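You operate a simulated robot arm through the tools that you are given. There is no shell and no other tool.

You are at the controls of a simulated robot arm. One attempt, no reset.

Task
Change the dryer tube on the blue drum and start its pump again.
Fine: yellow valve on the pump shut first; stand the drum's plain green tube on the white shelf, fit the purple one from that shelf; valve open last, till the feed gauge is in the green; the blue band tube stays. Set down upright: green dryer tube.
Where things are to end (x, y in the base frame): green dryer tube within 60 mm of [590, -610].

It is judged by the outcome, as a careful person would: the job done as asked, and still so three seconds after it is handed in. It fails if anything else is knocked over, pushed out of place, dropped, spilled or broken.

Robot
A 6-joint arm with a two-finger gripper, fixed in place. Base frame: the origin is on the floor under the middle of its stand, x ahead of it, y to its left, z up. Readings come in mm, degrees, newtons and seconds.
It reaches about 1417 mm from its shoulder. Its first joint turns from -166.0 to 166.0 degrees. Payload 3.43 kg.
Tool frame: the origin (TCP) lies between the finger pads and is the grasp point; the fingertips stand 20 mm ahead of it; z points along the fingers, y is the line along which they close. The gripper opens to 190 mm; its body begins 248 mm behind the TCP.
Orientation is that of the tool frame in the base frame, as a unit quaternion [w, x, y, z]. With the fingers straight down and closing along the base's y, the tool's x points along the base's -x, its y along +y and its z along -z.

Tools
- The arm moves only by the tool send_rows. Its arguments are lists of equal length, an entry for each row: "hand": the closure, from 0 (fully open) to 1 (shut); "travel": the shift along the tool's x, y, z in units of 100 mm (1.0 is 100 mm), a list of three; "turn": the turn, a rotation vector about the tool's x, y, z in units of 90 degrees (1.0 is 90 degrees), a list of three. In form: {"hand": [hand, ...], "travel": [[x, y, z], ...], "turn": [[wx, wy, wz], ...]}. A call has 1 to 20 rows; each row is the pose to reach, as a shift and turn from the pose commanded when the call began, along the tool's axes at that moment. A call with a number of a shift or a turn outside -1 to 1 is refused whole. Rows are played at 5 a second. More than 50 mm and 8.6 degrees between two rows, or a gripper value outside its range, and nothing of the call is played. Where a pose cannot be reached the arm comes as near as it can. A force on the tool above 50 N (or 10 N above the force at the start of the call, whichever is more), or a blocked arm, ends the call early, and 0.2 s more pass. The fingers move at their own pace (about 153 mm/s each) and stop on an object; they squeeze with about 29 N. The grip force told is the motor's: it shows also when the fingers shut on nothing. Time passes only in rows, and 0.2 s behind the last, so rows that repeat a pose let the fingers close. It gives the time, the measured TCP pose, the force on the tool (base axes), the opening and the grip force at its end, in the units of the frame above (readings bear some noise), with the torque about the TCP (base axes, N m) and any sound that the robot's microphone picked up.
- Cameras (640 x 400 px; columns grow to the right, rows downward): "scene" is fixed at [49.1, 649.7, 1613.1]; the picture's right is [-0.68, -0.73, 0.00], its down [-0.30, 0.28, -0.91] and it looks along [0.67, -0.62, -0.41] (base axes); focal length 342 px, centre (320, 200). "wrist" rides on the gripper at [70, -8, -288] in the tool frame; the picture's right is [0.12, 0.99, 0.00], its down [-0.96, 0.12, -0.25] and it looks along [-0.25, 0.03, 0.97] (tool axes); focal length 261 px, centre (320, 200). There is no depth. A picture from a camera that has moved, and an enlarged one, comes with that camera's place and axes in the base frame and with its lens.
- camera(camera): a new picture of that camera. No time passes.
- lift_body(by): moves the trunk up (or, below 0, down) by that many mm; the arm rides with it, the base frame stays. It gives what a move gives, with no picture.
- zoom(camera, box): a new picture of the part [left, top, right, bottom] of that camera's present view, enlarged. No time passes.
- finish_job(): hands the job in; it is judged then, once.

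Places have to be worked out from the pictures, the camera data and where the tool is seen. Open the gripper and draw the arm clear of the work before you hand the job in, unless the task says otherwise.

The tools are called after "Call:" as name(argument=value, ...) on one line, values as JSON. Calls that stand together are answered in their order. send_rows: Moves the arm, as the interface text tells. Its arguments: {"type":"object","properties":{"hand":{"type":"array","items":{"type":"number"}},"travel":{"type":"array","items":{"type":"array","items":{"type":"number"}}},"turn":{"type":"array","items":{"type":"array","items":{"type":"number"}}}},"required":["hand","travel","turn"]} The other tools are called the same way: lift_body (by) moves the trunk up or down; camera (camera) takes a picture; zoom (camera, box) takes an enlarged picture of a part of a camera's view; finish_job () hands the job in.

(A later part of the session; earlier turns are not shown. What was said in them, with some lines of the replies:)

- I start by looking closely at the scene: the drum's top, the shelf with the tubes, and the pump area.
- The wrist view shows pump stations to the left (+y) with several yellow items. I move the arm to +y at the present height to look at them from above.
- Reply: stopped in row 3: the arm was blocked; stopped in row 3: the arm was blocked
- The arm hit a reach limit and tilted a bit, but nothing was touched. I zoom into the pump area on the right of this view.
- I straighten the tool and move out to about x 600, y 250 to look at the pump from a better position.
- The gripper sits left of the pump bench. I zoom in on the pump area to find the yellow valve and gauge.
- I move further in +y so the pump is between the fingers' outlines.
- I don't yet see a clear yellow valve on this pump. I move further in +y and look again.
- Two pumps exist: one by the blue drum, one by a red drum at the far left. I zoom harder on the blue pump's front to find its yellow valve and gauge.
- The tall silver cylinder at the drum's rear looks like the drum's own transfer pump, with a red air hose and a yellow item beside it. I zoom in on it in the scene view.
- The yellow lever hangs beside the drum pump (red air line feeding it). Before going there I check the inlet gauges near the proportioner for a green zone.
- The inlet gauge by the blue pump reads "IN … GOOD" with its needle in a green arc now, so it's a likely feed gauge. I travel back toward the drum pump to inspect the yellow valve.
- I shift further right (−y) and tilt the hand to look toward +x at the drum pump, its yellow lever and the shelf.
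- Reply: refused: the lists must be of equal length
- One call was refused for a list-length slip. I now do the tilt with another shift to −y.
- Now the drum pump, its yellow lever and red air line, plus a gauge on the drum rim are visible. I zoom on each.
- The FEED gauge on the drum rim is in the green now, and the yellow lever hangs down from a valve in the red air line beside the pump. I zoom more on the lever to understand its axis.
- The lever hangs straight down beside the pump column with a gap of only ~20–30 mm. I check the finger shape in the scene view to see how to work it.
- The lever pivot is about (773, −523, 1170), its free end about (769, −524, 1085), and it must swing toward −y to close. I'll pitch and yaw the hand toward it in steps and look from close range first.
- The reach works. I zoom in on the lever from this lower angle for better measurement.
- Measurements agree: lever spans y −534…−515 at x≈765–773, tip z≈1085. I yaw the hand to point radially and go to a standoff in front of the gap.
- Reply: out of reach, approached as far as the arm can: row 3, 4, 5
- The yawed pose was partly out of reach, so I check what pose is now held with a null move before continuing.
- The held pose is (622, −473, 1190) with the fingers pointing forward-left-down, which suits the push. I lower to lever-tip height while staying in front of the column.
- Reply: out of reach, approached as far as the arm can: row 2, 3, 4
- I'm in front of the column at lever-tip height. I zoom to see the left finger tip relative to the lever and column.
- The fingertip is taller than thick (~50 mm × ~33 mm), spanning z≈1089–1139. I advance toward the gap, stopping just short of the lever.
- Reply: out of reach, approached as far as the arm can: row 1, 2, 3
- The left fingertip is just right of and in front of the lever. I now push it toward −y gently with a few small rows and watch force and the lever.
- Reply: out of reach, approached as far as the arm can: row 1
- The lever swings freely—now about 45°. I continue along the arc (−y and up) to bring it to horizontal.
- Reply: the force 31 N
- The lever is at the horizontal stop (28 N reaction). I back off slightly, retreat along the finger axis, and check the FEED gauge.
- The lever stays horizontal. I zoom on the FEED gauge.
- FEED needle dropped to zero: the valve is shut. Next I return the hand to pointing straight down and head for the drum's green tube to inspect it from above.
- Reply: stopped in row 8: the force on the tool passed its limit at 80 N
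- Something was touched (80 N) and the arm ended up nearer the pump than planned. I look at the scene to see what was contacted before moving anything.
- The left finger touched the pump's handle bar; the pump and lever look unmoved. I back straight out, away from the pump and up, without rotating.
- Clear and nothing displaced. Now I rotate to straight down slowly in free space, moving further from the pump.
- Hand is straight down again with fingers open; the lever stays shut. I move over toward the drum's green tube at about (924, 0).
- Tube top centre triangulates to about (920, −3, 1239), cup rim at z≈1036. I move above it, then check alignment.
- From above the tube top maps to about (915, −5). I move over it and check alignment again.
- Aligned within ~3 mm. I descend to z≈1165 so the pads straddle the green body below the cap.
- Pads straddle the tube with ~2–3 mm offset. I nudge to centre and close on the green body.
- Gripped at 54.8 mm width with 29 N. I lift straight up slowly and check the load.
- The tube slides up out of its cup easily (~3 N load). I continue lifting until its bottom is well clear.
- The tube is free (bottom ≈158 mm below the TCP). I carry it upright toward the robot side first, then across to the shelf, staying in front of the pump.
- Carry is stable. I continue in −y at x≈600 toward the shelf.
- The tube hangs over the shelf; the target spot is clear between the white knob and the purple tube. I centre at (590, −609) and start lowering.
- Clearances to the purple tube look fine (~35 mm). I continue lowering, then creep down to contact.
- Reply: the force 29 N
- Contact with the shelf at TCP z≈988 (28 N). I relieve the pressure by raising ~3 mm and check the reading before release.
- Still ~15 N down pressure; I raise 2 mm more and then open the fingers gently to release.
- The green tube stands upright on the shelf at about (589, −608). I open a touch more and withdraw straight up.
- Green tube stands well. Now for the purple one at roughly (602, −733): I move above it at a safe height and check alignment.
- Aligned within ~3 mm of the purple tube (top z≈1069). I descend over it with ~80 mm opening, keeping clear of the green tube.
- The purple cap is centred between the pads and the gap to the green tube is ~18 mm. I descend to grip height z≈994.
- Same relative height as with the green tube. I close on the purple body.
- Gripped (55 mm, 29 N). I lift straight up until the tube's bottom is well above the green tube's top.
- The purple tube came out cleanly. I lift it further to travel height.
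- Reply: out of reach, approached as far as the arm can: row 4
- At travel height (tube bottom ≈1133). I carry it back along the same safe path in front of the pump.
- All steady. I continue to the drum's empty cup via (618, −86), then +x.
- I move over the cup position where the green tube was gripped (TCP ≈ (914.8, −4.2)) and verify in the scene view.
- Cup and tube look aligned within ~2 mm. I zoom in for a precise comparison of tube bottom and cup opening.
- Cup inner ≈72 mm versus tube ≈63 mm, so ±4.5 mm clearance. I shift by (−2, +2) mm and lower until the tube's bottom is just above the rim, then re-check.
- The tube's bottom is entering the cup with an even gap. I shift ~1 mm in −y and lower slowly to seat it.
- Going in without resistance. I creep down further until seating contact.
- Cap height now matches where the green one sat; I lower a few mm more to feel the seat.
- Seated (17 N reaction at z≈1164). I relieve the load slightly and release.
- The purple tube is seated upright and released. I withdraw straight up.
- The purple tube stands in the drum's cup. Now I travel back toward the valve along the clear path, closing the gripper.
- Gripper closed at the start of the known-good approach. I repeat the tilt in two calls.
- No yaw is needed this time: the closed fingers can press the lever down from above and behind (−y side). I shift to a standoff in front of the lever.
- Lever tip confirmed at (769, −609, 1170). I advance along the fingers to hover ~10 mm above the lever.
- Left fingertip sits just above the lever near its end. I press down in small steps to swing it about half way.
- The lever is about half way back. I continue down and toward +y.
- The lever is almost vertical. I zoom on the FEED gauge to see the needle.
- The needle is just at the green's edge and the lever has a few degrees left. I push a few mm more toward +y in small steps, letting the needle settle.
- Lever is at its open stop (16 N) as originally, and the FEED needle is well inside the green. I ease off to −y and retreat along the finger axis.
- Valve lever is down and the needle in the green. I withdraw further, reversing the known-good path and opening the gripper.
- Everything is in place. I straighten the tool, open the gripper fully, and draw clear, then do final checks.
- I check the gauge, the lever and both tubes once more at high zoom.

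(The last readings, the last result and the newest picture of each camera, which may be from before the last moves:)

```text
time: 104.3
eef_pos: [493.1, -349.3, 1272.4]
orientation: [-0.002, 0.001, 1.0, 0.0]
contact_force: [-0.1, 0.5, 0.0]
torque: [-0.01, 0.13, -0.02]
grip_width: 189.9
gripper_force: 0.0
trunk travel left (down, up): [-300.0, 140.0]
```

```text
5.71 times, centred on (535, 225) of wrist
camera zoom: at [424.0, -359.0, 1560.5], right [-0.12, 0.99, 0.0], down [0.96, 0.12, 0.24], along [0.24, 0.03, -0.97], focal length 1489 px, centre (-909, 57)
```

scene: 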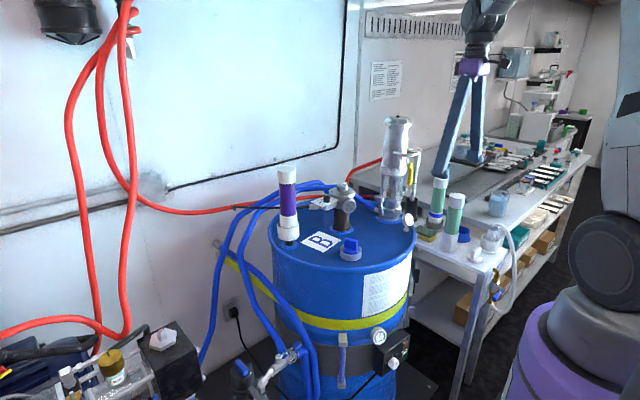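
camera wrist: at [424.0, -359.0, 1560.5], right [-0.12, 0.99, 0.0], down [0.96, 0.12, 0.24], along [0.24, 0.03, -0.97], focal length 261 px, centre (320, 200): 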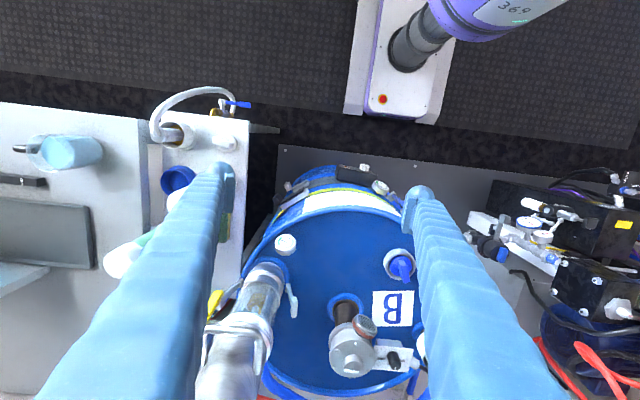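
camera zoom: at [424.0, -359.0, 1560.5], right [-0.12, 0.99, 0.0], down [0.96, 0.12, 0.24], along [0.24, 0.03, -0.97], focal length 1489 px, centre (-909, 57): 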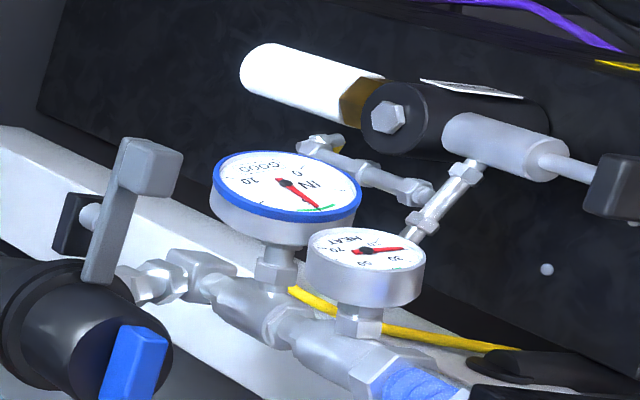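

All confirmed: FEED needle mid-green, lever fully open, green tube upright on the shelf, band tube untouched, purple fitted. I move the open arm back to its starting area and then hand in.

Call:
send_rows(hand=[0, 0, 0, 0], travel=[[-0.05, 0.2, -0.1], [-0.1, 0.4, -0.2], [-0.15, 0.55, -0.3], [-0.2, 0.75, -0.4]], turn=[[0, 0, 0], [0, 0, 0], [0, 0, 0], [0, 0, 0]])

Call:
send_rows(hand=[0, 0, 0, 0, 0], travel=[[-0.05, 0.2, -0.1], [-0.1, 0.4, -0.2], [-0.15, 0.55, -0.3], [-0.2, 0.65, -0.35], [-0.2, 0.65, -0.35]], turn=[[0, 0, 0], [0, 0, 0], [0, 0, 0], [0, 0, 0], [0, 0, 0]])

Call:
camera(camera="scene")

Call:
camera(camera="wrist")

```text
time: 105.3
eef_pos: [510.5, -273.8, 1311.9]
orientation: [0.0, -0.001, 1.0, 0.0]
contact_force: [-0.2, 0.0, 0.1]
torque: [-0.07, -0.06, -0.01]
grip_width: 189.7
gripper_force: 0.0
trunk travel left (down, up): [-300.0, 140.0]
```

```text
time: 106.5
eef_pos: [531.4, -209.3, 1345.6]
orientation: [0.0, 0.001, 1.0, 0.0]
contact_force: [-0.5, -0.6, -0.4]
torque: [0.02, 0.01, -0.01]
grip_width: 190.1
gripper_force: 0.2
trunk travel left (down, up): [-300.0, 140.0]
```

```text
taken
```

scene: 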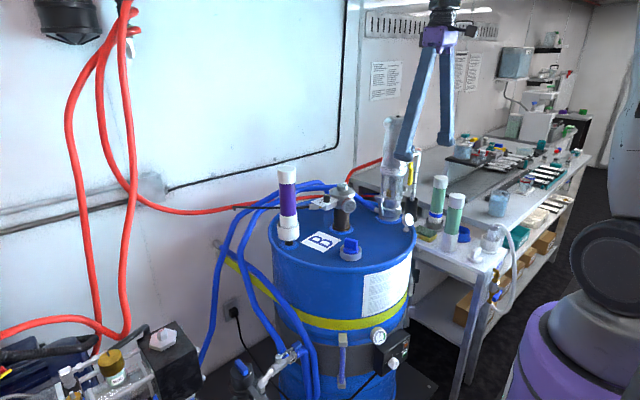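

```text
taken
camera wrist: at [460.6, -219.1, 1633.6], right [-0.12, 0.99, 0.0], down [0.96, 0.12, 0.25], along [0.24, 0.03, -0.97], focal length 261 px, centre (320, 200)
```

wrist: 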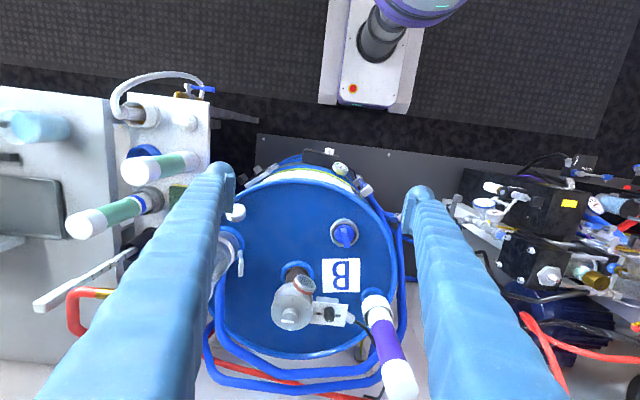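

The arm is clear with the gripper open, and everything is in its final place. I hand the job in.

Call:
finish_job()

```text
The job is handed in.
```

The dryer tube on the blue drum is changed and its pump is running again. I've handed the job in.

- **Valve:** I shut the yellow valve on the drum pump first, and the FEED gauge dropped to zero. I opened it last, back to its stop, and the needle now sits mid-green.
- **Green tube:** it stands upright on the white shelf at about (589, −608), within a few mm of the target.
- **Purple tube:** it came from the shelf and is seated upright in the drum's cup.
- **Blue-band tube:** it was not touched.

**Contact with the pump:** after shutting the valve, one finger hit the pump's handle bar while I was turning the hand. It registered about 80 N, and the arm stopped. In the pictures afterwards, the pump and the lever had not moved.

The arm is drawn clear with the gripper open.
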